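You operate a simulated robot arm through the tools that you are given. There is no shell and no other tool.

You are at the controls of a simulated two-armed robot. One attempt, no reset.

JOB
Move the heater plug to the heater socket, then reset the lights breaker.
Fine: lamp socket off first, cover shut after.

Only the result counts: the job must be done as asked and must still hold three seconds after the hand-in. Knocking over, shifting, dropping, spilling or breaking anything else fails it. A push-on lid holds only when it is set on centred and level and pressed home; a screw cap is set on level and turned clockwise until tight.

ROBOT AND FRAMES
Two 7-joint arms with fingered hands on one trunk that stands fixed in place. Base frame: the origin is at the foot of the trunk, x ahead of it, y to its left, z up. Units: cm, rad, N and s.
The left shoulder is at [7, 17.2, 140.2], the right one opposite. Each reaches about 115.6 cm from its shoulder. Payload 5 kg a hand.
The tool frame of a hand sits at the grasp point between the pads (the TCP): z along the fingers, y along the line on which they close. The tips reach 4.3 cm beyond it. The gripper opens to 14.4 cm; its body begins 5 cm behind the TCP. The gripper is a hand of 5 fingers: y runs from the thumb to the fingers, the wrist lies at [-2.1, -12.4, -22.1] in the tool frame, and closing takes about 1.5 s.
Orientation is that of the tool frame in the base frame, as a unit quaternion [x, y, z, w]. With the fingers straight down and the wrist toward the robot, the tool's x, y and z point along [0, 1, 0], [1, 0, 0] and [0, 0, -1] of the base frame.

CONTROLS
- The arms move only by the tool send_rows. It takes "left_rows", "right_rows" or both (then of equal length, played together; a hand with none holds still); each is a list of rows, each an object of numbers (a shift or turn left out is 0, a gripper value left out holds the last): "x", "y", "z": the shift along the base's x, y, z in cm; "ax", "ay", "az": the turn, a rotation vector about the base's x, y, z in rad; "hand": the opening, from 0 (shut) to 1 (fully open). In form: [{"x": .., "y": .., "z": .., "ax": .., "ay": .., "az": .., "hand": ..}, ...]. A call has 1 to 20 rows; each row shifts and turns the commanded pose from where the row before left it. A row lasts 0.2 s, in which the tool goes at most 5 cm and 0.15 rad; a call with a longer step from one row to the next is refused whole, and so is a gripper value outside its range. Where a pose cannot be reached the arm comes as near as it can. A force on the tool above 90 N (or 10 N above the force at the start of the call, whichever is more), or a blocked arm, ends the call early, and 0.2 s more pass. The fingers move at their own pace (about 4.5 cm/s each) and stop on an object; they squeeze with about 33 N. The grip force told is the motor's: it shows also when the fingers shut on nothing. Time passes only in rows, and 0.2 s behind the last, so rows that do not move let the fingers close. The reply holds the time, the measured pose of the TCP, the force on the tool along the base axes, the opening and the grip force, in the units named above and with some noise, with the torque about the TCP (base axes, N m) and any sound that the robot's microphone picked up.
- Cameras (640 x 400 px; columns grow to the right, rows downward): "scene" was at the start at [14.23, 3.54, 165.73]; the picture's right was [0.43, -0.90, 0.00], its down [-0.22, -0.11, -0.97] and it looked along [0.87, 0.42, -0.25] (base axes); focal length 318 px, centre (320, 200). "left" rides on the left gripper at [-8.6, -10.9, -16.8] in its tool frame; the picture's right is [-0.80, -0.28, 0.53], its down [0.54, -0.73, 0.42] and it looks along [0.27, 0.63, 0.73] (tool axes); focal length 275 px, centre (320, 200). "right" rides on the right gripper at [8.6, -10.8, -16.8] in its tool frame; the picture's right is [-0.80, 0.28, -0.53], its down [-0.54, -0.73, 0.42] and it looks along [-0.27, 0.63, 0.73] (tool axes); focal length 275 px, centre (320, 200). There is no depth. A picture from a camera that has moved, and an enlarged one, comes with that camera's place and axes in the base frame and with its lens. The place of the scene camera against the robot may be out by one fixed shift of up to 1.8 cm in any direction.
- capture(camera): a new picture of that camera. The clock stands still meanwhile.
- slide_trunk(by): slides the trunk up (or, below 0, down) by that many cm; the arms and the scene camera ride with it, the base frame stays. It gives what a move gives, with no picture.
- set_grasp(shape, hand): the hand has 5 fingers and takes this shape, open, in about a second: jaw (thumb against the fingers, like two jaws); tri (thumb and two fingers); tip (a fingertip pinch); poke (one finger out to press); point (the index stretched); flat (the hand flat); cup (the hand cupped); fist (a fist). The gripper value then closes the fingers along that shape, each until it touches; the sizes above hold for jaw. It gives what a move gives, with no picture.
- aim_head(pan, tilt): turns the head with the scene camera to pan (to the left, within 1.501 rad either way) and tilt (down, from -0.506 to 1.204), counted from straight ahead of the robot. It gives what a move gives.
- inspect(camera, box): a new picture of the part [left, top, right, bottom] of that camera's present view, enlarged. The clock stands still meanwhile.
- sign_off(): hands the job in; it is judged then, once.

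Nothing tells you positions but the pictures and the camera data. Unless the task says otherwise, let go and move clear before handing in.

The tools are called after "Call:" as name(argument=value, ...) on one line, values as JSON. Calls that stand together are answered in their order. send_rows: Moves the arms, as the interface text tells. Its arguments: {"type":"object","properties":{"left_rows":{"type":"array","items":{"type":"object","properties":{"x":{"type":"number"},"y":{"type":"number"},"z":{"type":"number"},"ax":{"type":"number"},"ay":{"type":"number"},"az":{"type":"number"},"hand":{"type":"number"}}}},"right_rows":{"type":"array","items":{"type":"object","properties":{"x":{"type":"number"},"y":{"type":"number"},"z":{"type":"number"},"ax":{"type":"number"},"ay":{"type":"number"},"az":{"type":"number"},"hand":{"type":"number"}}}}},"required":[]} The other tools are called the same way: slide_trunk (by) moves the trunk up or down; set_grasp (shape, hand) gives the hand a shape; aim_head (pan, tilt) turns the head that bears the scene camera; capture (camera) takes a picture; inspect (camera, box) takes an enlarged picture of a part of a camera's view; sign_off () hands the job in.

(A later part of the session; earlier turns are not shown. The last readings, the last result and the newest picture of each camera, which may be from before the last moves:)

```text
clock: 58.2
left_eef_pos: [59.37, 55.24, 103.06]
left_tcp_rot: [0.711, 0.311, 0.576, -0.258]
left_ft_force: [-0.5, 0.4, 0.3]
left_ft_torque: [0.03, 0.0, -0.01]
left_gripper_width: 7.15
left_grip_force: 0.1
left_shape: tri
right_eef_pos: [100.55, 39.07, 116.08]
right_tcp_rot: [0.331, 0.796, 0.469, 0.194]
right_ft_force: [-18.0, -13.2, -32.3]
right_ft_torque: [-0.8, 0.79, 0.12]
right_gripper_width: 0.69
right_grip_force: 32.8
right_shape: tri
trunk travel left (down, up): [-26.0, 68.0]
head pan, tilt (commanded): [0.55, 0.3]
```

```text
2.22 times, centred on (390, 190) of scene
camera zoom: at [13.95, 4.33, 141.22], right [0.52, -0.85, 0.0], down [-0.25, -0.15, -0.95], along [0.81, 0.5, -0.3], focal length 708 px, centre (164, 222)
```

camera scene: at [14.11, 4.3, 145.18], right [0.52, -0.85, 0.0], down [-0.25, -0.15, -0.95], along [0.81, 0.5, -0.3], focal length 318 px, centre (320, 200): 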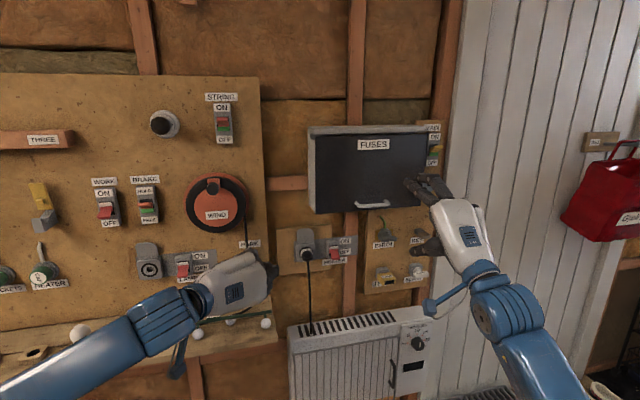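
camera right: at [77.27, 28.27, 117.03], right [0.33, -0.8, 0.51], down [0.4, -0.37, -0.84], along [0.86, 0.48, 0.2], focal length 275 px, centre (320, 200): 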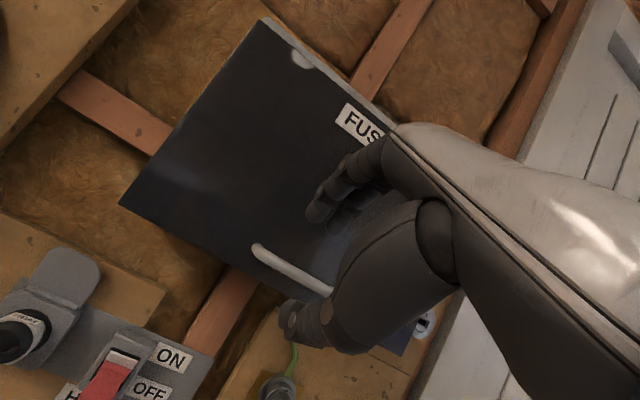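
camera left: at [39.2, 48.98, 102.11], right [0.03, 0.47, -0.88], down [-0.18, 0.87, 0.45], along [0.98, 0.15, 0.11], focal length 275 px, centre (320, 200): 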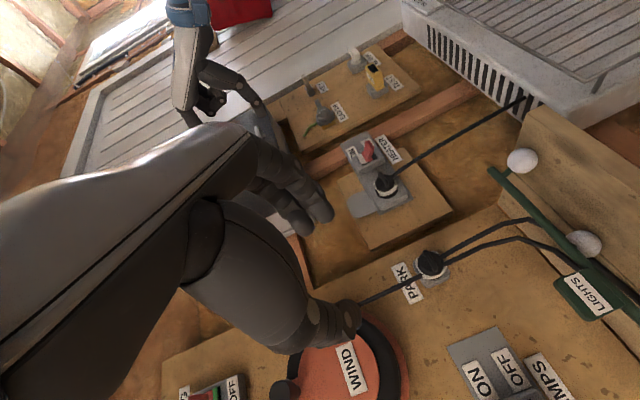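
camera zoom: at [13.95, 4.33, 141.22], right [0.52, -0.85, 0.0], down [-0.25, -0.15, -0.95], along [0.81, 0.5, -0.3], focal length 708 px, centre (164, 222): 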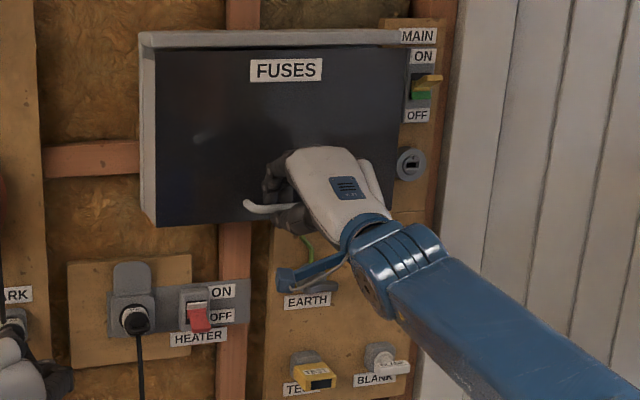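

The handle is gripped. I'll start the lift gently: pull out and up along the hinge arc, turning the hand with the cover.

Call:
send_rows(right_rows=[{"x": -0.63, "y": -0.63, "z": 0.22, "ax": -0.0309, "ay": 0.0309}, {"x": -0.63, "y": -0.63, "z": 0.28, "ax": -0.0309, "ay": 0.0309}, {"x": -0.62, "y": -0.62, "z": 0.33, "ax": -0.0309, "ay": 0.0309}, {"x": -0.61, "y": -0.61, "z": 0.38, "ax": -0.0309, "ay": 0.0309}])

Call:
inspect(camera="scene", box=[290, 80, 490, 260])

Call:
capture(camera="right")

```text
clock: 59.2
left_eef_pos: [59.49, 55.17, 103.03]
left_tcp_rot: [0.71, 0.31, 0.576, -0.259]
left_ft_force: [-0.7, -0.3, 0.2]
left_ft_torque: [0.04, 0.02, -0.01]
left_gripper_width: 7.18
left_grip_force: 0.0
left_shape: tri
right_eef_pos: [98.08, 36.63, 117.48]
right_tcp_rot: [0.347, 0.833, 0.398, 0.164]
right_ft_force: [-5.4, -7.5, -24.6]
right_ft_torque: [-0.54, 0.51, -0.02]
right_gripper_width: 0.66
right_grip_force: 32.7
right_shape: tri
trunk travel left (down, up): [-26.0, 68.0]
head pan, tilt (commanded): [0.55, 0.3]
```

```text
2.22 times, centred on (390, 170) of scene
camera zoom: at [14.01, 4.34, 141.24], right [0.52, -0.85, 0.0], down [-0.25, -0.15, -0.95], along [0.81, 0.5, -0.3], focal length 708 px, centre (164, 267)
```

zoom: 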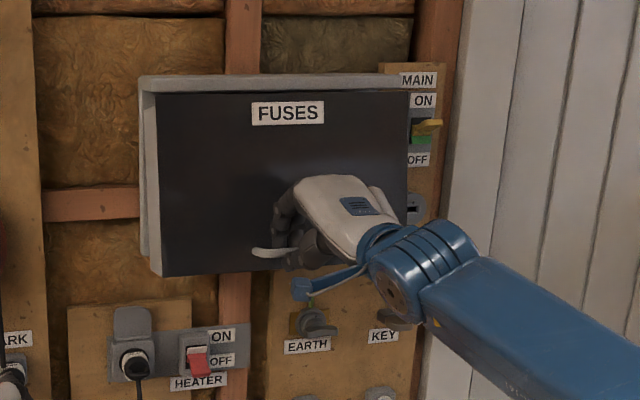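

```text
taken
camera right: at [77.96, 28.69, 119.56], right [0.4, -0.73, 0.55], down [0.29, -0.47, -0.83], along [0.87, 0.49, 0.03], focal length 275 px, centre (320, 200)
```

right: 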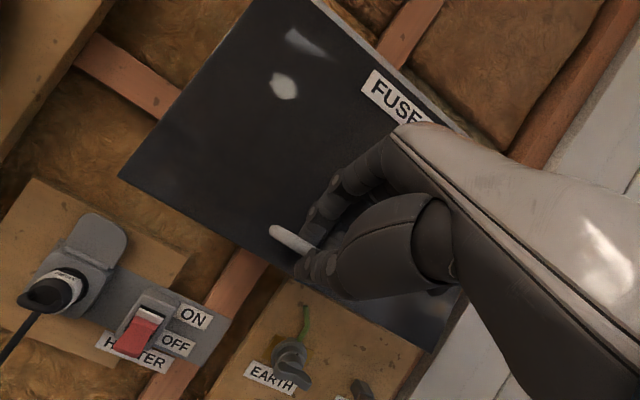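

The bottom of the cover swings out as expected. Continuing the arc to about 40°.

Call:
send_rows(right_rows=[{"x": -1.17, "y": -1.17, "z": 0.6, "ax": -0.0617, "ay": 0.0617}, {"x": -1.11, "y": -1.11, "z": 0.9, "ax": -0.0617, "ay": 0.0617}, {"x": -1.05, "y": -1.05, "z": 1.1, "ax": -0.0617, "ay": 0.0617}, {"x": -0.98, "y": -0.98, "z": 1.24, "ax": -0.0617, "ay": 0.0617}, {"x": -0.905, "y": -0.905, "z": 1.35, "ax": -0.0617, "ay": 0.0617}, {"x": -0.81, "y": -0.81, "z": 1.45, "ax": -0.0617, "ay": 0.0617}])

Call:
capture(camera="scene")

Call:
capture(camera="left")

```text
clock: 60.6
left_eef_pos: [59.23, 55.27, 103.15]
left_tcp_rot: [0.71, 0.312, 0.576, -0.259]
left_ft_force: [0.7, 0.0, 0.1]
left_ft_torque: [0.0, 0.01, 0.01]
left_gripper_width: 7.16
left_grip_force: 0.1
left_shape: tri
right_eef_pos: [91.91, 30.69, 124.37]
right_tcp_rot: [0.375, 0.908, 0.171, 0.069]
right_ft_force: [2.3, -5.4, -2.4]
right_ft_torque: [-0.1, -0.05, -0.1]
right_gripper_width: 0.9
right_grip_force: 32.5
right_shape: tri
trunk travel left (down, up): [-26.0, 68.0]
head pan, tilt (commanded): [0.55, 0.3]
```

```text
taken
camera scene: at [13.78, 4.33, 141.26], right [0.52, -0.85, 0.0], down [-0.25, -0.15, -0.96], along [0.81, 0.5, -0.3], focal length 318 px, centre (320, 200)
```

scene: 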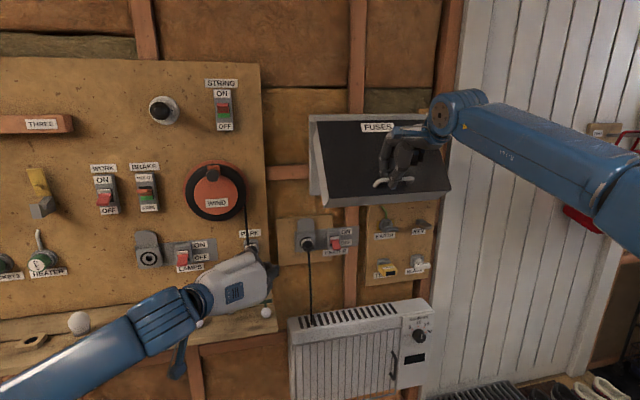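

```text
taken
camera left: at [39.21, 49.05, 98.07], right [0.03, 0.47, -0.88], down [-0.18, 0.87, 0.45], along [0.98, 0.15, 0.11], focal length 275 px, centre (320, 200)
```

left: 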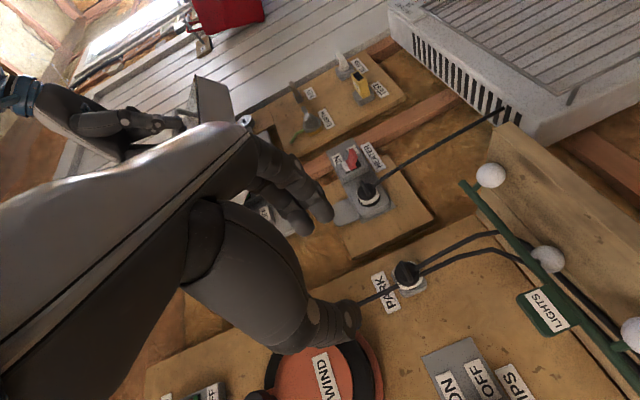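

Opening smoothly with small forces. Continuing to about 80°.

Call:
send_rows(right_rows=[{"x": -0.71, "y": -0.71, "z": 1.55, "ax": -0.0617, "ay": 0.0617}, {"x": -0.62, "y": -0.62, "z": 1.63, "ax": -0.0617, "ay": 0.0617}, {"x": -0.52, "y": -0.52, "z": 1.7, "ax": -0.0617, "ay": 0.0617}, {"x": -0.42, "y": -0.42, "z": 1.76, "ax": -0.0617, "ay": 0.0617}, {"x": -0.3, "y": -0.3, "z": 1.81, "ax": -0.0617, "ay": 0.0617}, {"x": -0.19, "y": -0.19, "z": 1.83, "ax": -0.0617, "ay": 0.0617}])

Call:
capture(camera="scene")

Call:
capture(camera="right")

```text
clock: 62.0
left_eef_pos: [59.35, 55.3, 103.0]
left_tcp_rot: [0.711, 0.311, 0.576, -0.257]
left_ft_force: [0.0, 0.1, 0.4]
left_ft_torque: [0.01, -0.02, 0.0]
left_gripper_width: 7.19
left_grip_force: 0.1
left_shape: tri
right_eef_pos: [89.42, 28.16, 125.64]
right_tcp_rot: [0.38, 0.917, 0.11, 0.046]
right_ft_force: [5.7, 18.0, 9.7]
right_ft_torque: [0.26, -0.09, 0.05]
right_gripper_width: 0.99
right_grip_force: 32.8
right_shape: tri
right hand out of reach, approached as far as the arm can: row 1, 2, 3, 4, 5, 6
trunk travel left (down, up): [-26.0, 68.0]
head pan, tilt (commanded): [0.55, 0.3]
```

```text
taken
camera scene: at [13.72, 4.65, 141.27], right [0.52, -0.85, 0.0], down [-0.25, -0.16, -0.95], along [0.81, 0.5, -0.3], focal length 318 px, centre (320, 200)
```

scene: 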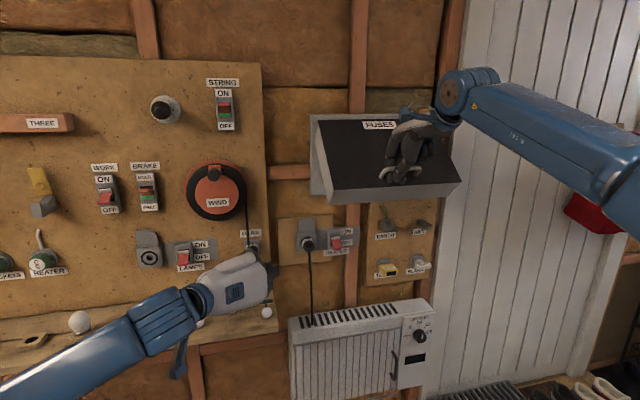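

```text
taken
camera right: at [73.13, 23.93, 139.38], right [0.67, -0.46, 0.59], down [-0.04, -0.81, -0.58], along [0.74, 0.36, -0.56], focal length 275 px, centre (320, 200)
```

right: 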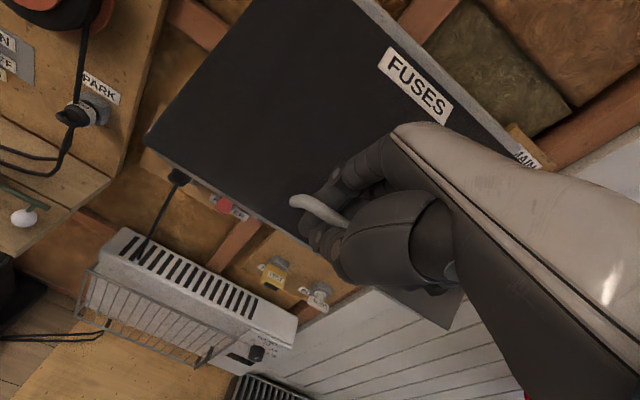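

The right arm hit a limit near 47° and pulled slightly off the arc. I'll move back onto the arc first, without further rotation, and see what is reachable.

Call:
send_rows(right_rows=[{"x": 0.7, "y": 0.7, "z": 0.5}, {"x": 0.5, "y": 0.5, "z": 0.5}])

Call:
inspect(camera="right", box=[260, 130, 480, 340])

Call:
inspect(camera="scene", box=[290, 60, 490, 240])

```text
clock: 62.6
left_eef_pos: [59.37, 55.27, 103.08]
left_tcp_rot: [0.71, 0.312, 0.577, -0.258]
left_ft_force: [-0.8, 0.2, 0.5]
left_ft_torque: [0.01, -0.02, -0.02]
left_gripper_width: 7.18
left_grip_force: 0.0
left_shape: tri
right_eef_pos: [89.5, 28.1, 125.64]
right_tcp_rot: [0.38, 0.917, 0.11, 0.046]
right_ft_force: [5.8, 17.6, 9.6]
right_ft_torque: [0.27, -0.11, 0.03]
right_gripper_width: 1.01
right_grip_force: 32.6
right_shape: tri
right hand out of reach, approached as far as the arm can: row 1, 2
trunk travel left (down, up): [-26.0, 68.0]
head pan, tilt (commanded): [0.55, 0.3]
```

```text
1.90 times, centred on (370, 235) of right
camera zoom: at [73.15, 23.92, 139.35], right [0.67, -0.46, 0.59], down [-0.04, -0.81, -0.58], along [0.74, 0.36, -0.56], focal length 524 px, centre (225, 133)
```

zoom: 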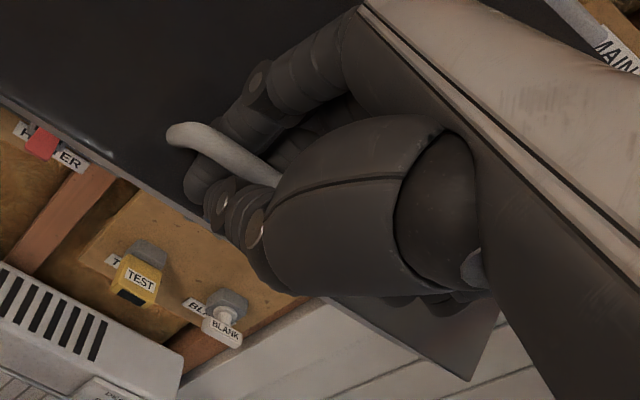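

```text
2.22 times, centred on (390, 150) of scene
camera zoom: at [13.73, 4.59, 141.26], right [0.52, -0.85, 0.0], down [-0.25, -0.16, -0.95], along [0.81, 0.5, -0.3], focal length 708 px, centre (164, 311)
```

zoom: 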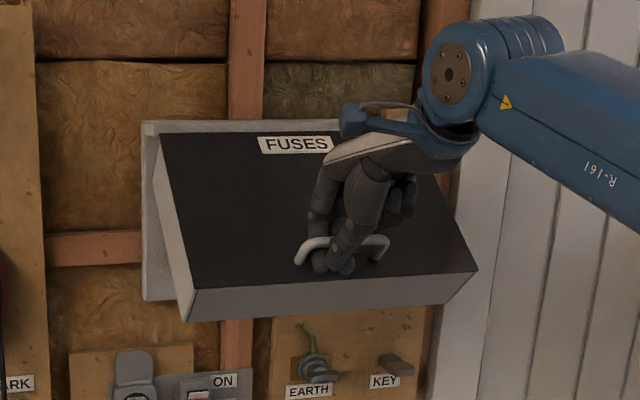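

The lid is a deep, box-like cover. My command has run ahead of what the arm can reach, so I'll rewind the command to an on-arc pose with less rotation.

Call:
send_rows(right_rows=[{"z": -5, "ax": 0.1, "ay": -0.1}, {"z": -3.5, "ax": 0.1, "ay": -0.1}, {"ax": 0.1, "ay": -0.1}, {"ax": 0.07, "ay": -0.07}])

Call:
inspect(camera="scene", box=[290, 60, 490, 240])

```text
clock: 63.0
left_eef_pos: [59.57, 55.5, 102.83]
left_tcp_rot: [0.712, 0.31, 0.576, -0.257]
left_ft_force: [-0.4, -0.5, 0.7]
left_ft_torque: [-0.01, 0.05, 0.0]
left_gripper_width: 7.15
left_grip_force: 0.1
left_shape: tri
right_eef_pos: [89.78, 28.47, 122.31]
right_tcp_rot: [0.374, 0.903, 0.193, 0.08]
right_ft_force: [41.0, 44.9, 38.3]
right_ft_torque: [0.4, 0.24, -0.41]
right_gripper_width: 1.81
right_grip_force: 32.8
right_shape: tri
trunk travel left (down, up): [-26.0, 68.0]
head pan, tilt (commanded): [0.55, 0.3]
stopped in row 2 (right hand): the force on the tool passed its limit at 100 N (the readings are from after the stop); the commanded pose is now the measured one
```

```text
2.22 times, centred on (390, 150) of scene
camera zoom: at [14.04, 4.89, 141.27], right [0.52, -0.85, 0.0], down [-0.25, -0.16, -0.95], along [0.81, 0.5, -0.3], focal length 708 px, centre (164, 311)
```

zoom: 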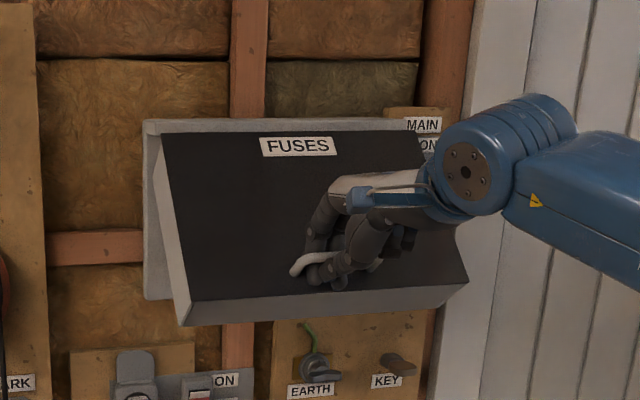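

The command base was the reached pose after all, so that overshot downward and strained the grip. I'll relieve it by moving back toward the hinge.

Call:
send_rows(right_rows=[{"x": 0.6, "y": 0.6, "z": 0.5}, {"x": 0.6, "y": 0.6, "z": 0.5}])

Call:
inspect(camera="right", box=[220, 130, 440, 340])

Call:
inspect(camera="scene", box=[290, 60, 490, 240])

```text
clock: 63.6
left_eef_pos: [59.26, 55.48, 103.02]
left_tcp_rot: [0.711, 0.311, 0.576, -0.257]
left_ft_force: [1.3, 1.1, 0.7]
left_ft_torque: [0.01, -0.03, 0.0]
left_gripper_width: 7.17
left_grip_force: 0.1
left_shape: tri
right_eef_pos: [90.67, 29.12, 122.48]
right_tcp_rot: [0.375, 0.905, 0.186, 0.077]
right_ft_force: [-1.3, 15.9, 6.6]
right_ft_torque: [0.02, 0.22, 0.32]
right_gripper_width: 1.17
right_grip_force: 32.8
right_shape: tri
trunk travel left (down, up): [-26.0, 68.0]
head pan, tilt (commanded): [0.55, 0.3]
```

```text
1.90 times, centred on (330, 235) of right
camera zoom: at [72.84, 23.66, 133.54], right [0.6, -0.53, 0.6], down [0.03, -0.74, -0.67], along [0.8, 0.42, -0.43], focal length 524 px, centre (301, 133)
```

zoom: 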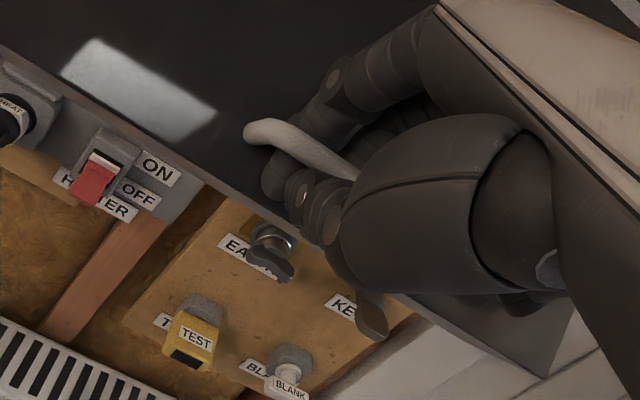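

```text
2.22 times, centred on (390, 150) of scene
camera zoom: at [13.58, 4.54, 141.21], right [0.52, -0.85, 0.0], down [-0.25, -0.16, -0.96], along [0.82, 0.5, -0.3], focal length 708 px, centre (164, 311)
```

zoom: 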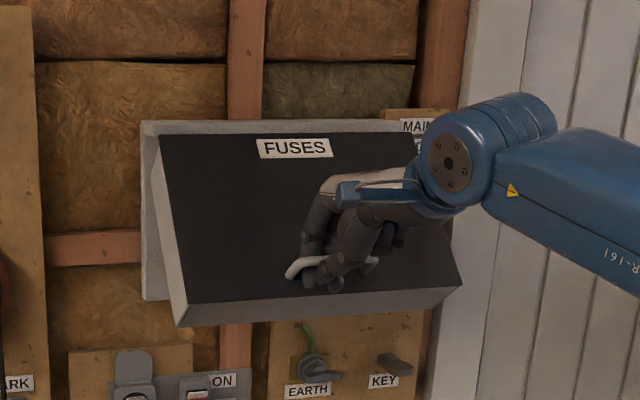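

The bar is still gripped and the force is nearly relieved. I'll now lift along the bar's arc by translation only, keeping the hand's angle, in small checked steps.

Call:
send_rows(right_rows=[{"y": 0.5}, {"x": -0.6, "y": -0.6, "z": 1.0}, {"x": -0.6, "y": -0.6, "z": 1.05}])

Call:
inspect(camera="right", box=[220, 130, 440, 340])

```text
clock: 64.4
left_eef_pos: [59.31, 55.24, 103.06]
left_tcp_rot: [0.709, 0.311, 0.577, -0.258]
left_ft_force: [-0.5, -1.1, -0.2]
left_ft_torque: [-0.01, 0.05, -0.01]
left_gripper_width: 7.17
left_grip_force: 0.0
left_shape: tri
right_eef_pos: [89.73, 28.2, 124.8]
right_tcp_rot: [0.376, 0.904, 0.186, 0.078]
right_ft_force: [-7.9, 3.0, -4.9]
right_ft_torque: [-0.63, 0.55, 0.07]
right_gripper_width: 0.99
right_grip_force: 33.2
right_shape: tri
trunk travel left (down, up): [-26.0, 68.0]
head pan, tilt (commanded): [0.55, 0.3]
```

```text
1.90 times, centred on (330, 235) of right
camera zoom: at [71.88, 22.75, 135.92], right [0.6, -0.53, 0.6], down [0.03, -0.74, -0.68], along [0.8, 0.42, -0.42], focal length 524 px, centre (301, 133)
```

zoom: 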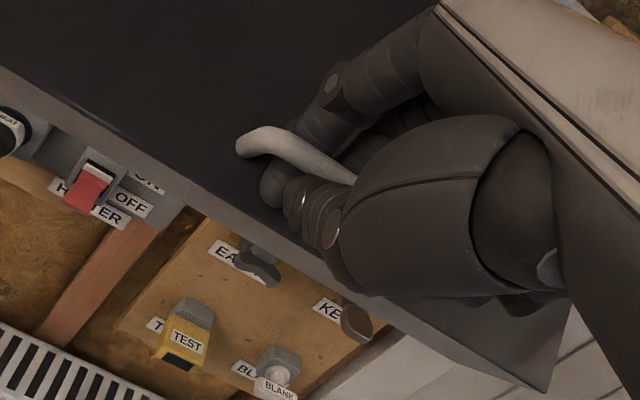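

Reachable and gentle. Continuing up the arc.

Call:
send_rows(right_rows=[{"x": -0.76, "y": -0.76, "z": 1.57}, {"x": -0.67, "y": -0.67, "z": 1.65}, {"x": -0.57, "y": -0.57, "z": 1.75}])

Call:
capture(camera="scene")

Call:
inspect(camera="right", box=[220, 130, 440, 340])

```text
clock: 65.2
left_eef_pos: [59.4, 55.36, 102.84]
left_tcp_rot: [0.71, 0.311, 0.576, -0.259]
left_ft_force: [-0.8, 0.7, -0.3]
left_ft_torque: [-0.01, -0.05, 0.0]
left_gripper_width: 7.19
left_grip_force: 0.0
left_shape: tri
right_eef_pos: [88.08, 26.67, 129.73]
right_tcp_rot: [0.376, 0.904, 0.187, 0.078]
right_ft_force: [8.5, 13.4, -2.6]
right_ft_torque: [-1.01, 0.99, -0.22]
right_gripper_width: 1.13
right_grip_force: 33.2
right_shape: tri
trunk travel left (down, up): [-26.0, 68.0]
head pan, tilt (commanded): [0.55, 0.3]
```

```text
taken
camera scene: at [13.89, 4.59, 141.25], right [0.52, -0.85, 0.0], down [-0.25, -0.16, -0.95], along [0.81, 0.5, -0.3], focal length 318 px, centre (320, 200)
```

scene: 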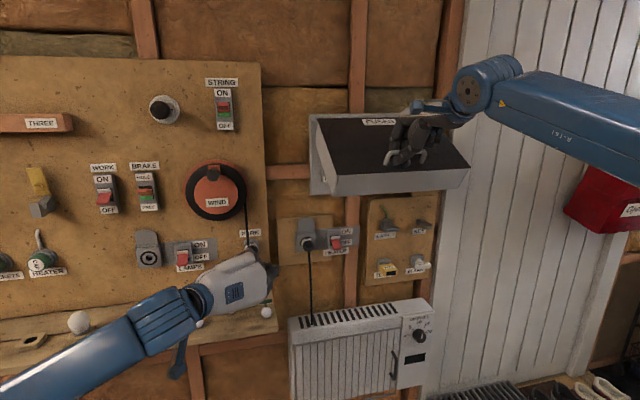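

```text
1.90 times, centred on (330, 235) of right
camera zoom: at [70.19, 21.11, 140.75], right [0.59, -0.53, 0.6], down [0.03, -0.74, -0.68], along [0.8, 0.42, -0.42], focal length 524 px, centre (301, 133)
```

zoom: 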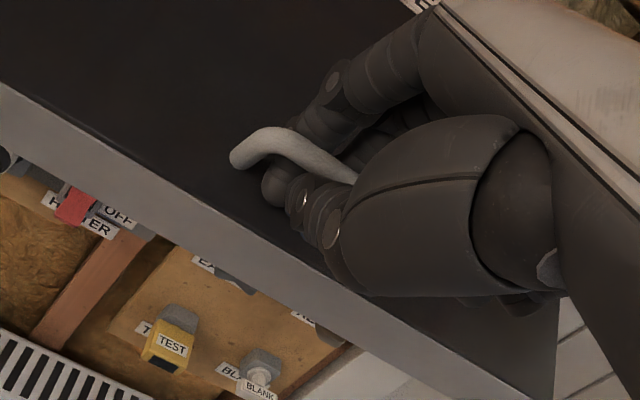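

Call:
send_rows(right_rows=[{"x": 0.2, "y": 0.2, "z": 1.2}, {"x": 0.0, "y": 0.0, "z": 1.4}, {"x": -0.1, "y": -0.1, "z": 1.6}])

Call:
capture(camera="scene")

Call:
inspect(camera="right", box=[220, 130, 440, 340])

```text
clock: 66.0
left_eef_pos: [59.2, 55.07, 103.36]
left_tcp_rot: [0.709, 0.311, 0.577, -0.259]
left_ft_force: [0.2, -0.2, -0.2]
left_ft_torque: [0.02, 0.0, -0.03]
left_gripper_width: 7.2
left_grip_force: 0.0
left_shape: tri
right_eef_pos: [87.72, 26.27, 134.4]
right_tcp_rot: [0.376, 0.904, 0.19, 0.078]
right_ft_force: [-16.7, -12.9, -4.0]
right_ft_torque: [-0.19, 0.48, 0.12]
right_gripper_width: 0.9
right_grip_force: 32.8
right_shape: tri
trunk travel left (down, up): [-26.0, 68.0]
head pan, tilt (commanded): [0.55, 0.3]
```

```text
taken
camera scene: at [13.46, 4.12, 141.3], right [0.52, -0.85, 0.0], down [-0.25, -0.15, -0.96], along [0.82, 0.5, -0.29], focal length 318 px, centre (320, 200)
```

scene: 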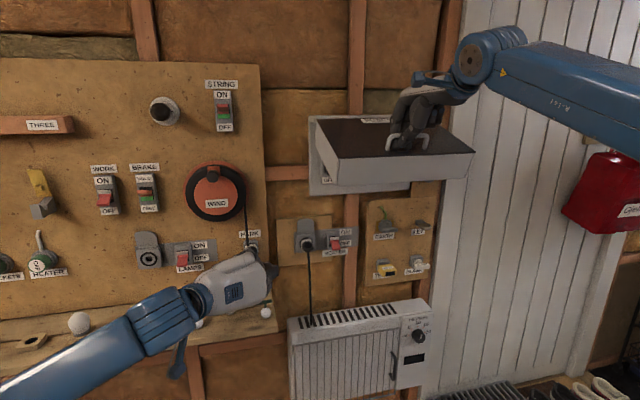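

```text
1.90 times, centred on (330, 235) of right
camera zoom: at [69.8, 20.71, 145.4], right [0.59, -0.53, 0.6], down [0.03, -0.73, -0.68], along [0.8, 0.42, -0.42], focal length 524 px, centre (301, 133)
```

zoom: 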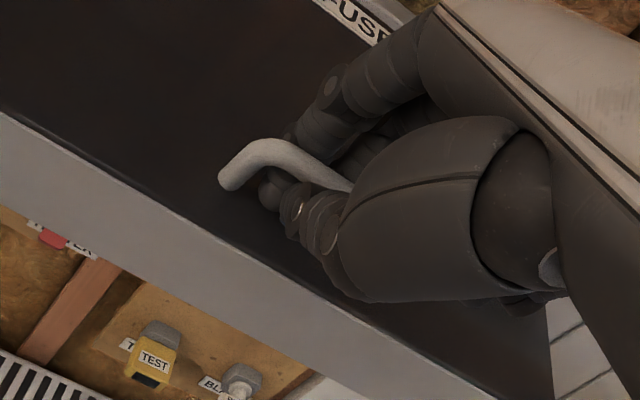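

Call:
send_rows(right_rows=[{"x": -0.35, "y": -0.35, "z": 1.5}, {"x": -0.1, "y": -0.1, "z": 1.7}, {"x": 0.0, "y": 0.0, "z": 1.7}])

Call:
capture(camera="scene")

Call:
inspect(camera="scene", box=[290, 60, 490, 240])

```text
clock: 66.8
left_eef_pos: [59.53, 55.34, 102.98]
left_tcp_rot: [0.711, 0.311, 0.576, -0.258]
left_ft_force: [-0.3, 0.9, 0.1]
left_ft_torque: [0.01, 0.02, 0.02]
left_gripper_width: 7.17
left_grip_force: 0.1
left_shape: tri
right_eef_pos: [87.49, 26.0, 138.91]
right_tcp_rot: [0.377, 0.904, 0.188, 0.078]
right_ft_force: [6.1, 4.3, -2.9]
right_ft_torque: [-0.33, 0.36, -0.16]
right_gripper_width: 0.99
right_grip_force: 32.9
right_shape: tri
trunk travel left (down, up): [-26.0, 68.0]
head pan, tilt (commanded): [0.55, 0.3]
```

```text
taken
camera scene: at [13.95, 4.5, 141.24], right [0.52, -0.85, 0.0], down [-0.25, -0.16, -0.95], along [0.81, 0.5, -0.3], focal length 318 px, centre (320, 200)
```

scene: 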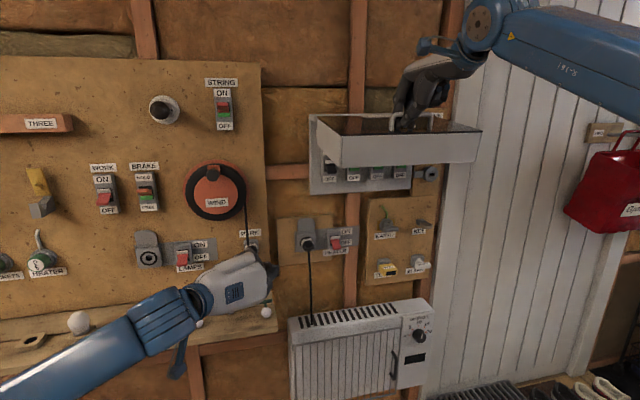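

```text
2.22 times, centred on (390, 150) of scene
camera zoom: at [13.95, 4.5, 141.24], right [0.52, -0.85, 0.0], down [-0.25, -0.16, -0.95], along [0.81, 0.5, -0.3], focal length 708 px, centre (164, 311)
```

zoom: 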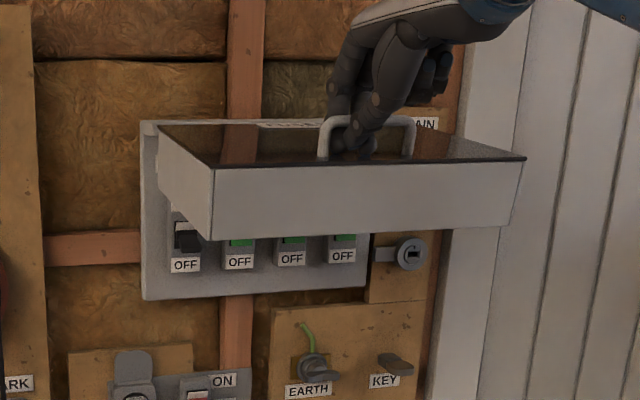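

The breakers are coming into view under the lid. I'll lift a bit more to see them fully.

Call:
send_rows(right_rows=[{"x": 0.1, "y": 0.1, "z": 1.5}, {"x": 0.2, "y": 0.2, "z": 1.6}, {"x": 0.3, "y": 0.3, "z": 1.6}])

Call:
inspect(camera="scene", box=[290, 60, 490, 240])

Call:
capture(camera="left")

```text
clock: 67.6
left_eef_pos: [59.45, 55.31, 102.97]
left_tcp_rot: [0.711, 0.311, 0.576, -0.258]
left_ft_force: [-0.6, -0.3, 0.3]
left_ft_torque: [-0.01, 0.0, -0.03]
left_gripper_width: 7.18
left_grip_force: 0.1
left_shape: tri
right_eef_pos: [87.67, 26.25, 140.87]
right_tcp_rot: [0.375, 0.905, 0.187, 0.078]
right_ft_force: [5.1, 4.8, -5.0]
right_ft_torque: [-0.54, 0.23, -0.19]
right_gripper_width: 1.05
right_grip_force: 32.5
right_shape: tri
right hand out of reach, approached as far as the arm can: row 2, 3
trunk travel left (down, up): [-26.0, 68.0]
head pan, tilt (commanded): [0.55, 0.3]
```

```text
2.22 times, centred on (390, 150) of scene
camera zoom: at [13.9, 4.47, 141.25], right [0.52, -0.85, 0.0], down [-0.25, -0.16, -0.95], along [0.81, 0.5, -0.3], focal length 708 px, centre (164, 311)
```

zoom: 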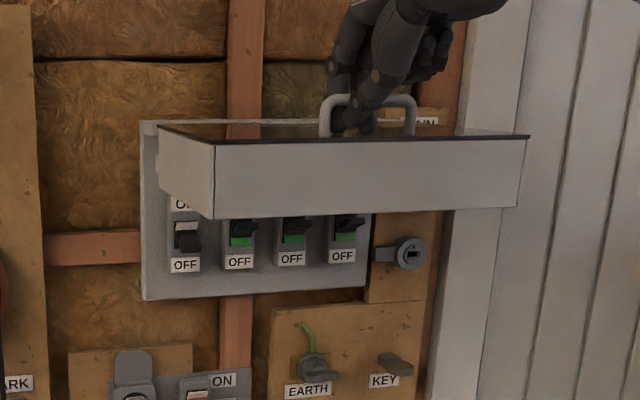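

```text
taken
camera left: at [39.29, 49.15, 97.97], right [0.03, 0.46, -0.89], down [-0.18, 0.87, 0.45], along [0.98, 0.15, 0.11], focal length 275 px, centre (320, 200)
```

left: 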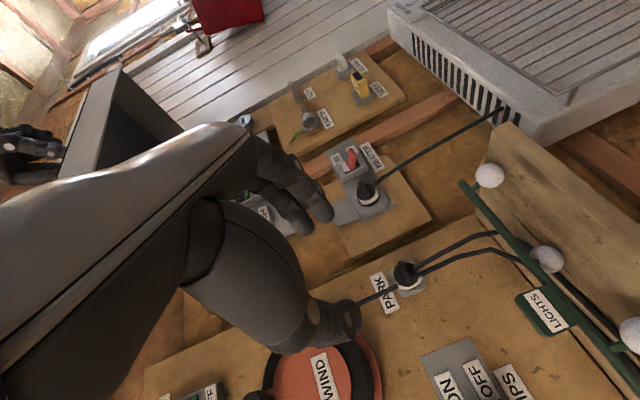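

The right arm is at its upper limit. Sliding the trunk up will lift the lid a bit more so I can read the breaker names.

Call:
slide_trunk(by=2.5)

Call:
send_rows(right_rows=[{"x": 0.15, "y": 0.15}])

Call:
inspect(camera="scene", box=[290, 60, 490, 240])

```text
clock: 68.3
left_eef_pos: [59.54, 55.54, 105.34]
left_tcp_rot: [0.711, 0.312, 0.575, -0.258]
left_ft_force: [1.1, -0.1, 0.1]
left_ft_torque: [0.02, 0.02, -0.05]
left_gripper_width: 7.16
left_grip_force: 0.1
left_shape: tri
right_eef_pos: [87.86, 26.62, 143.18]
right_tcp_rot: [0.375, 0.905, 0.187, 0.078]
right_ft_force: [16.4, 15.6, -8.6]
right_ft_torque: [-0.78, 0.33, -0.28]
right_gripper_width: 1.06
right_grip_force: 32.9
right_shape: tri
trunk travel left (down, up): [-28.5, 65.5]
head pan, tilt (commanded): [0.55, 0.3]
```

```text
clock: 68.7
left_eef_pos: [59.57, 55.4, 105.37]
left_tcp_rot: [0.71, 0.311, 0.576, -0.258]
left_ft_force: [-0.3, -0.8, 0.0]
left_ft_torque: [0.01, 0.01, 0.01]
left_gripper_width: 7.17
left_grip_force: 0.0
left_shape: tri
right_eef_pos: [87.98, 26.62, 143.21]
right_tcp_rot: [0.376, 0.905, 0.186, 0.077]
right_ft_force: [11.9, 11.4, -10.6]
right_ft_torque: [-0.82, 0.41, -0.23]
right_gripper_width: 1.09
right_grip_force: 33.7
right_shape: tri
trunk travel left (down, up): [-28.5, 65.5]
head pan, tilt (commanded): [0.55, 0.3]
```

```text
2.22 times, centred on (390, 150) of scene
camera zoom: at [14.13, 4.63, 143.71], right [0.52, -0.85, 0.0], down [-0.25, -0.16, -0.95], along [0.81, 0.5, -0.3], focal length 708 px, centre (164, 311)
```

zoom: 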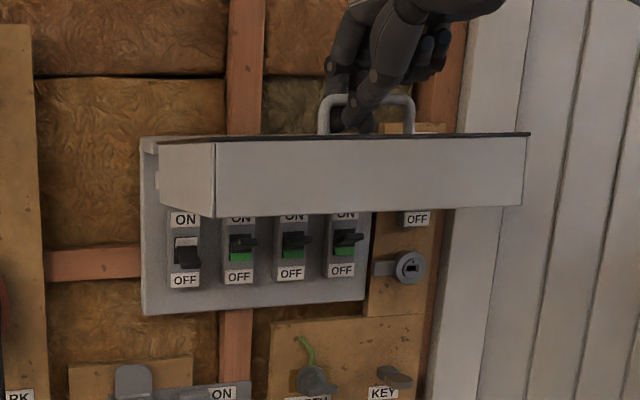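

Call:
send_rows(right_rows=[{"x": 0.35, "y": 0.35}])

Call:
slide_trunk(by=3)

Call:
send_rows(right_rows=[{"x": 0.4, "y": 0.4}])

Call:
inspect(camera="scene", box=[290, 60, 490, 240])

```text
clock: 69.1
left_eef_pos: [59.57, 55.34, 105.24]
left_tcp_rot: [0.711, 0.311, 0.576, -0.258]
left_ft_force: [0.0, -0.4, -1.0]
left_ft_torque: [0.0, -0.01, -0.06]
left_gripper_width: 7.14
left_grip_force: 0.1
left_shape: tri
right_eef_pos: [87.94, 26.62, 143.33]
right_tcp_rot: [0.376, 0.904, 0.187, 0.077]
right_ft_force: [12.5, 11.9, -11.0]
right_ft_torque: [-0.79, 0.36, -0.26]
right_gripper_width: 1.07
right_grip_force: 33.5
right_shape: tri
right hand out of reach, approached as far as the arm can: row 1
trunk travel left (down, up): [-28.5, 65.5]
head pan, tilt (commanded): [0.55, 0.3]
```

```text
clock: 69.9
left_eef_pos: [59.97, 55.69, 108.03]
left_tcp_rot: [0.712, 0.312, 0.574, -0.258]
left_ft_force: [0.0, -0.7, -0.7]
left_ft_torque: [-0.02, 0.03, -0.03]
left_gripper_width: 7.16
left_grip_force: 0.1
left_shape: tri
right_eef_pos: [88.58, 27.06, 145.41]
right_tcp_rot: [0.376, 0.906, 0.181, 0.075]
right_ft_force: [15.3, 19.0, -42.7]
right_ft_torque: [-1.18, 1.06, -0.1]
right_gripper_width: 0.9
right_grip_force: 32.5
right_shape: tri
trunk travel left (down, up): [-31.5, 62.5]
head pan, tilt (commanded): [0.55, 0.3]
```

```text
clock: 70.3
left_eef_pos: [59.94, 55.66, 108.01]
left_tcp_rot: [0.712, 0.311, 0.574, -0.258]
left_ft_force: [0.0, 0.0, -0.6]
left_ft_torque: [0.0, 0.0, 0.0]
left_gripper_width: 7.18
left_grip_force: 0.0
left_shape: tri
right_eef_pos: [88.55, 27.01, 145.39]
right_tcp_rot: [0.376, 0.905, 0.184, 0.074]
right_ft_force: [13.4, 20.2, -45.2]
right_ft_torque: [-1.16, 1.11, -0.01]
right_gripper_width: 0.91
right_grip_force: 32.4
right_shape: tri
right hand out of reach, approached as far as the arm can: row 1
trunk travel left (down, up): [-31.5, 62.5]
head pan, tilt (commanded): [0.55, 0.3]
```

```text
2.22 times, centred on (390, 150) of scene
camera zoom: at [14.63, 4.95, 146.63], right [0.52, -0.85, 0.0], down [-0.26, -0.16, -0.95], along [0.81, 0.5, -0.3], focal length 708 px, centre (164, 311)
```

zoom: 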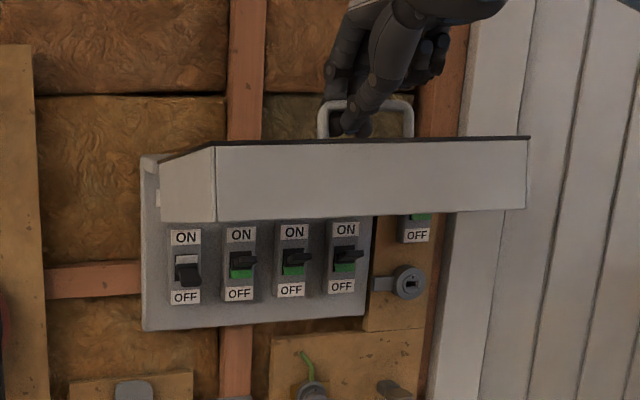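

The lid reached its stop (45 N downward reaction). I'll ease back 1 cm and read the breaker names.

Call:
slide_trunk(by=-1.2)

Call:
inspect(camera="scene", box=[325, 110, 425, 175])

Call:
capture(camera="scene")

```text
clock: 70.9
left_eef_pos: [59.85, 55.57, 107.0]
left_tcp_rot: [0.712, 0.311, 0.574, -0.258]
left_ft_force: [0.5, 0.3, -0.4]
left_ft_torque: [0.01, 0.02, 0.0]
left_gripper_width: 7.19
left_grip_force: 0.1
left_shape: tri
right_eef_pos: [88.4, 26.82, 144.96]
right_tcp_rot: [0.376, 0.904, 0.187, 0.077]
right_ft_force: [24.1, 24.4, -12.7]
right_ft_torque: [-0.43, 0.38, -0.19]
right_gripper_width: 1.04
right_grip_force: 33.3
right_shape: tri
trunk travel left (down, up): [-30.3, 63.7]
head pan, tilt (commanded): [0.55, 0.3]
```

```text
6.15 times, centred on (375, 142) of scene
camera zoom: at [14.43, 4.88, 145.52], right [0.52, -0.85, 0.0], down [-0.26, -0.16, -0.95], along [0.81, 0.5, -0.3], focal length 1960 px, centre (-18, 554)
```

zoom: 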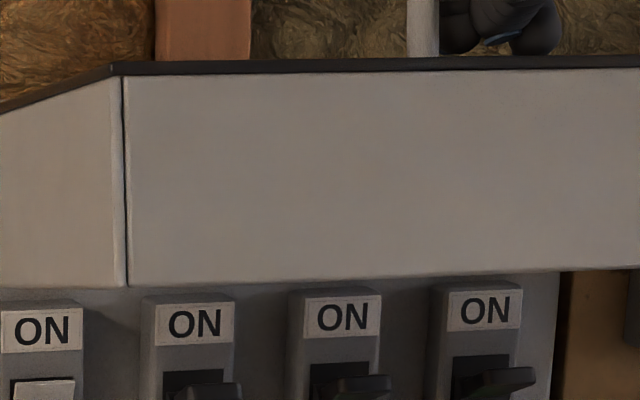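

```text
taken
camera scene: at [14.43, 4.88, 145.52], right [0.52, -0.85, 0.0], down [-0.26, -0.16, -0.95], along [0.81, 0.5, -0.3], focal length 318 px, centre (320, 200)
```

scene: 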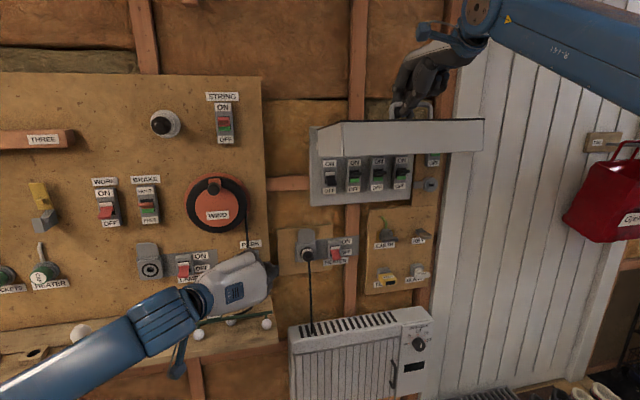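

Four breakers are visible. Three are up (ON, green) and the leftmost is down (OFF). Their names sit above, hidden by the lid, so I'll bring the left hand's camera in from lower left to read them.

Call:
set_grasp(hand="left", shape="poke")

Call:
send_rows(left_rows=[{"x": 2.5, "y": -0.8, "z": 0.6}, {"x": 2.5, "y": -0.8, "z": 0.6}, {"x": 2.5, "y": -0.8, "z": 0.6}, {"x": 2.5, "y": -0.8, "z": 0.6}])

Call:
capture(camera="left")

Call:
capture(camera="scene")

```text
clock: 71.8
left_eef_pos: [59.72, 55.5, 106.99]
left_tcp_rot: [0.711, 0.311, 0.575, -0.259]
left_ft_force: [0.8, 0.6, -0.6]
left_ft_torque: [0.04, 0.02, 0.02]
left_gripper_width: 0.01
left_grip_force: 0.0
left_shape: poke
right_eef_pos: [88.27, 26.85, 144.84]
right_tcp_rot: [0.377, 0.904, 0.184, 0.077]
right_ft_force: [24.9, 22.7, -12.4]
right_ft_torque: [-0.36, 0.32, -0.19]
right_gripper_width: 1.02
right_grip_force: 33.2
right_shape: tri
trunk travel left (down, up): [-30.3, 63.7]
head pan, tilt (commanded): [0.55, 0.3]
```

```text
clock: 72.8
left_eef_pos: [70.02, 52.47, 109.31]
left_tcp_rot: [0.712, 0.311, 0.574, -0.259]
left_ft_force: [-0.1, -0.6, -0.5]
left_ft_torque: [0.03, -0.03, 0.04]
left_gripper_width: 0.01
left_grip_force: 0.1
left_shape: poke
right_eef_pos: [88.36, 26.85, 144.86]
right_tcp_rot: [0.376, 0.905, 0.184, 0.076]
right_ft_force: [24.4, 22.0, -14.5]
right_ft_torque: [-0.35, 0.43, -0.21]
right_gripper_width: 1.02
right_grip_force: 32.9
right_shape: tri
trunk travel left (down, up): [-30.3, 63.7]
head pan, tilt (commanded): [0.55, 0.3]
```

```text
taken
camera left: at [49.8, 46.26, 104.38], right [0.02, 0.46, -0.89], down [-0.18, 0.87, 0.45], along [0.98, 0.15, 0.1], focal length 275 px, centre (320, 200)
```

left: 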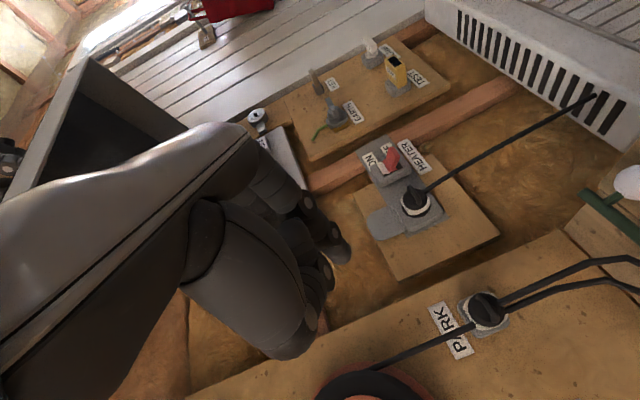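

```text
taken
camera scene: at [14.4, 4.76, 145.48], right [0.52, -0.85, 0.0], down [-0.26, -0.16, -0.95], along [0.81, 0.5, -0.3], focal length 318 px, centre (320, 200)
```

scene: 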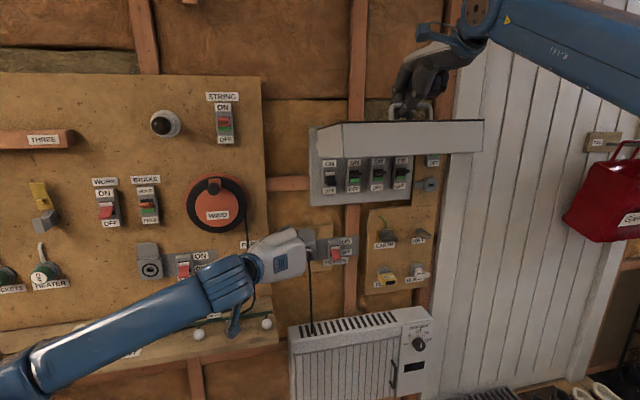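

The hand itself blocks that view. I'll roll the left hand back (palm down, wrist below). That puts its camera low looking up under the lid, and it's also the right attitude for pushing a lever up.

Call:
send_rows(left_rows=[{"x": 0.5, "y": -0.5, "z": 0.8, "ax": -0.0938, "ay": -0.1037, "az": 0.0288}, {"x": 0.5, "y": -0.5, "z": 0.8, "ax": -0.0938, "ay": -0.1037, "az": 0.0288}, {"x": 0.5, "y": -0.5, "z": 0.8, "ax": -0.0938, "ay": -0.1037, "az": 0.0288}, {"x": 0.5, "y": -0.5, "z": 0.8, "ax": -0.0938, "ay": -0.1037, "az": 0.0288}, {"x": 0.5, "y": -0.5, "z": 0.8, "ax": -0.0938, "ay": -0.1037, "az": 0.0288}, {"x": 0.5, "y": -0.5, "z": 0.8, "ax": -0.0938, "ay": -0.1037, "az": 0.0288}, {"x": 0.5, "y": -0.5, "z": 0.8, "ax": -0.0938, "ay": -0.1037, "az": 0.0288}, {"x": 0.5, "y": -0.5, "z": 0.8, "ax": -0.0938, "ay": -0.1037, "az": 0.0288}, {"x": 0.5, "y": -0.5, "z": 0.8, "ax": -0.0938, "ay": -0.1037, "az": 0.0288}, {"x": 0.5, "y": -0.5, "z": 0.8, "ax": -0.0938, "ay": -0.1037, "az": 0.0288}, {"x": 0.5, "y": -0.5, "z": 0.8, "ax": -0.0938, "ay": -0.1037, "az": 0.0288}])

Call:
capture(camera="left")

Call:
capture(camera="scene")

```text
clock: 75.3
left_eef_pos: [73.41, 51.83, 121.56]
left_tcp_rot: [0.271, 0.689, 0.647, 0.181]
left_ft_force: [-0.5, 0.3, -0.4]
left_ft_torque: [0.02, 0.0, 0.0]
left_gripper_width: 0.0
left_grip_force: 0.0
left_shape: poke
right_eef_pos: [88.27, 26.79, 144.65]
right_tcp_rot: [0.376, 0.905, 0.185, 0.076]
right_ft_force: [16.0, 21.9, -13.4]
right_ft_torque: [-0.34, 0.38, -0.01]
right_gripper_width: 1.05
right_grip_force: 32.7
right_shape: tri
trunk travel left (down, up): [-30.3, 63.7]
head pan, tilt (commanded): [0.55, 0.3]
stopped in row 11 (left hand): the arm was blocked; the commanded pose is now the measured one
```

```text
taken
camera left: at [68.84, 33.12, 111.4], right [0.91, -0.06, -0.41], down [-0.28, 0.65, -0.7], along [0.31, 0.75, 0.58], focal length 275 px, centre (320, 200)
```

left: 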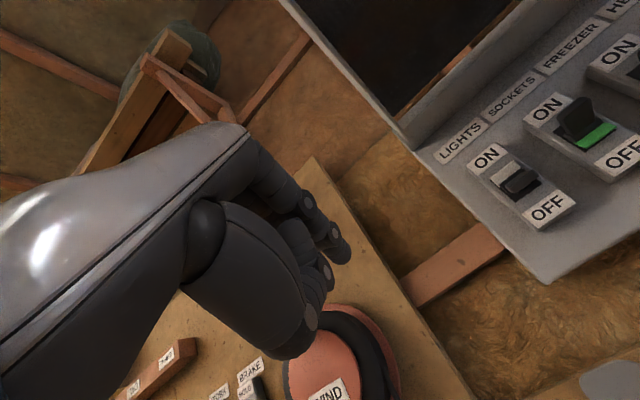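

```text
taken
camera scene: at [14.26, 4.75, 145.5], right [0.52, -0.85, 0.0], down [-0.26, -0.16, -0.95], along [0.81, 0.5, -0.3], focal length 318 px, centre (320, 200)
```

scene: 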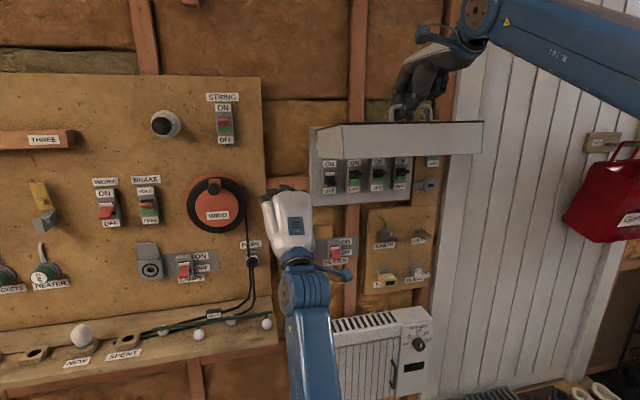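

The names read LIGHTS, SOCKETS, FREEZER, HEATER from the left, so the tripped one is LIGHTS. Zooming in on its lever.

Call:
inspect(camera="left", box=[420, 100, 640, 260])

Call:
inspect(camera="scene", box=[305, 120, 425, 210])

Call:
inspect(camera="scene", box=[240, 180, 400, 300])

```text
2.50 times, centred on (530, 180) of left
camera zoom: at [68.84, 33.12, 111.4], right [0.91, -0.06, -0.41], down [-0.28, 0.65, -0.7], along [0.31, 0.75, 0.58], focal length 688 px, centre (-205, 250)
```

zoom: 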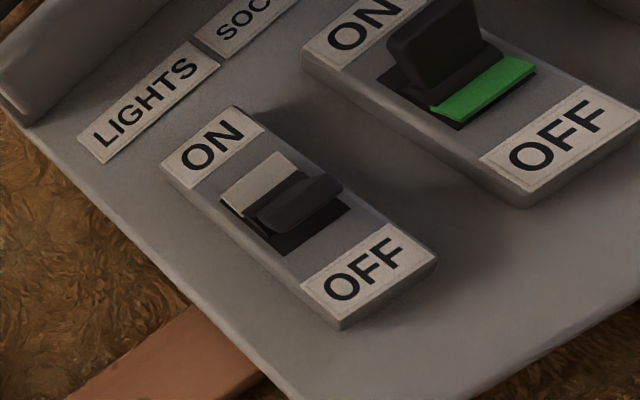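

```text
4.44 times, centred on (365, 165) of scene
camera zoom: at [14.26, 4.75, 145.5], right [0.52, -0.85, 0.0], down [-0.26, -0.16, -0.95], along [0.81, 0.5, -0.3], focal length 1416 px, centre (120, 356)
```

zoom: 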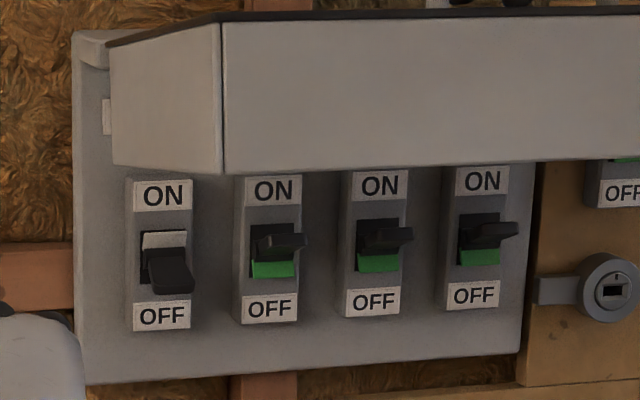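

```text
3.33 times, centred on (320, 240) of scene
camera zoom: at [14.26, 4.75, 145.5], right [0.52, -0.85, 0.0], down [-0.26, -0.16, -0.95], along [0.81, 0.5, -0.3], focal length 1062 px, centre (320, 67)
```

zoom: 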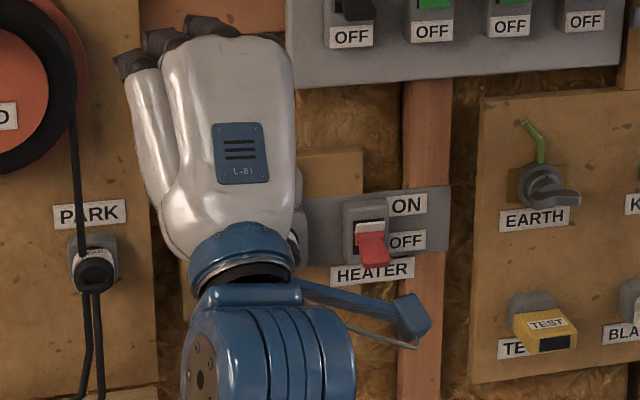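

LIGHTS lever is down. I'll move the left hand right and slightly lower, correcting its yaw, to a standoff below the lever and re-measure from there.

Call:
send_rows(left_rows=[{"x": 2.5, "y": -1.6, "z": -0.9, "ax": 0.001, "ay": -0.028, "az": -0.026}, {"x": 2.5, "y": -1.6, "z": -0.9, "ax": 0.001, "ay": -0.028, "az": -0.026}, {"x": 2.5, "y": -1.6, "z": -0.9, "ax": 0.001, "ay": -0.028, "az": -0.026}, {"x": 2.5, "y": -1.6, "z": -0.9, "ax": 0.001, "ay": -0.028, "az": -0.026}, {"x": 2.5, "y": -1.6, "z": -0.9, "ax": 0.001, "ay": -0.028, "az": -0.026}])

Call:
capture(camera="left")

Call:
capture(camera="scene")

```text
clock: 76.5
left_eef_pos: [85.64, 44.01, 116.75]
left_tcp_rot: [0.272, 0.656, 0.651, 0.269]
left_ft_force: [0.1, -1.4, -0.1]
left_ft_torque: [-0.03, 0.01, 0.08]
left_gripper_width: 0.0
left_grip_force: 0.0
left_shape: poke
left hand out of reach, approached as far as the arm can: row 2
right_eef_pos: [88.33, 26.91, 144.84]
right_tcp_rot: [0.377, 0.904, 0.186, 0.077]
right_ft_force: [17.0, 31.2, -12.7]
right_ft_torque: [-0.39, 0.41, 0.17]
right_gripper_width: 1.04
right_grip_force: 32.8
right_shape: tri
trunk travel left (down, up): [-30.3, 63.7]
head pan, tilt (commanded): [0.55, 0.3]
```

```text
taken
camera left: at [79.93, 25.88, 105.88], right [0.94, -0.19, -0.29], down [-0.09, 0.68, -0.73], along [0.33, 0.71, 0.62], focal length 275 px, centre (320, 200)
```

left: 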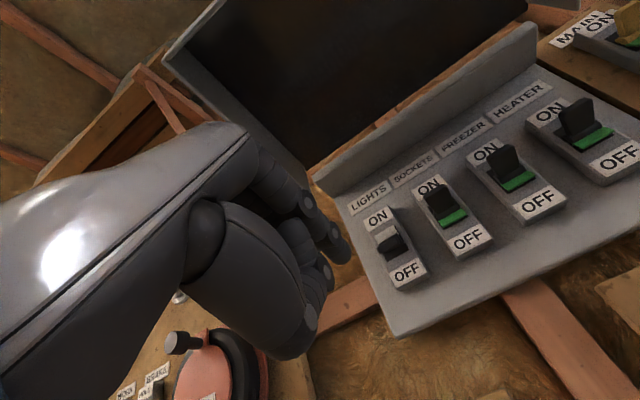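

```text
taken
camera scene: at [14.42, 4.74, 145.49], right [0.52, -0.85, 0.0], down [-0.26, -0.16, -0.95], along [0.81, 0.5, -0.3], focal length 318 px, centre (320, 200)
```

scene: 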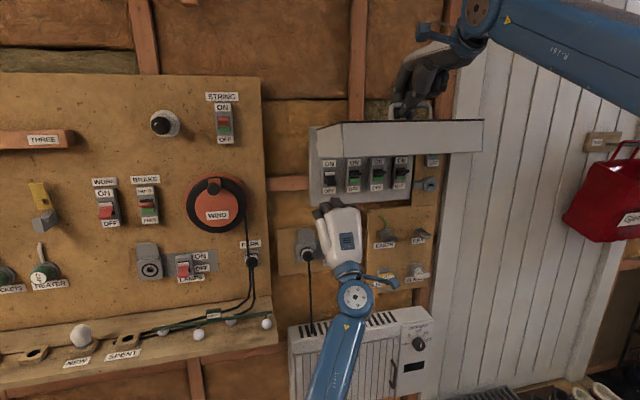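

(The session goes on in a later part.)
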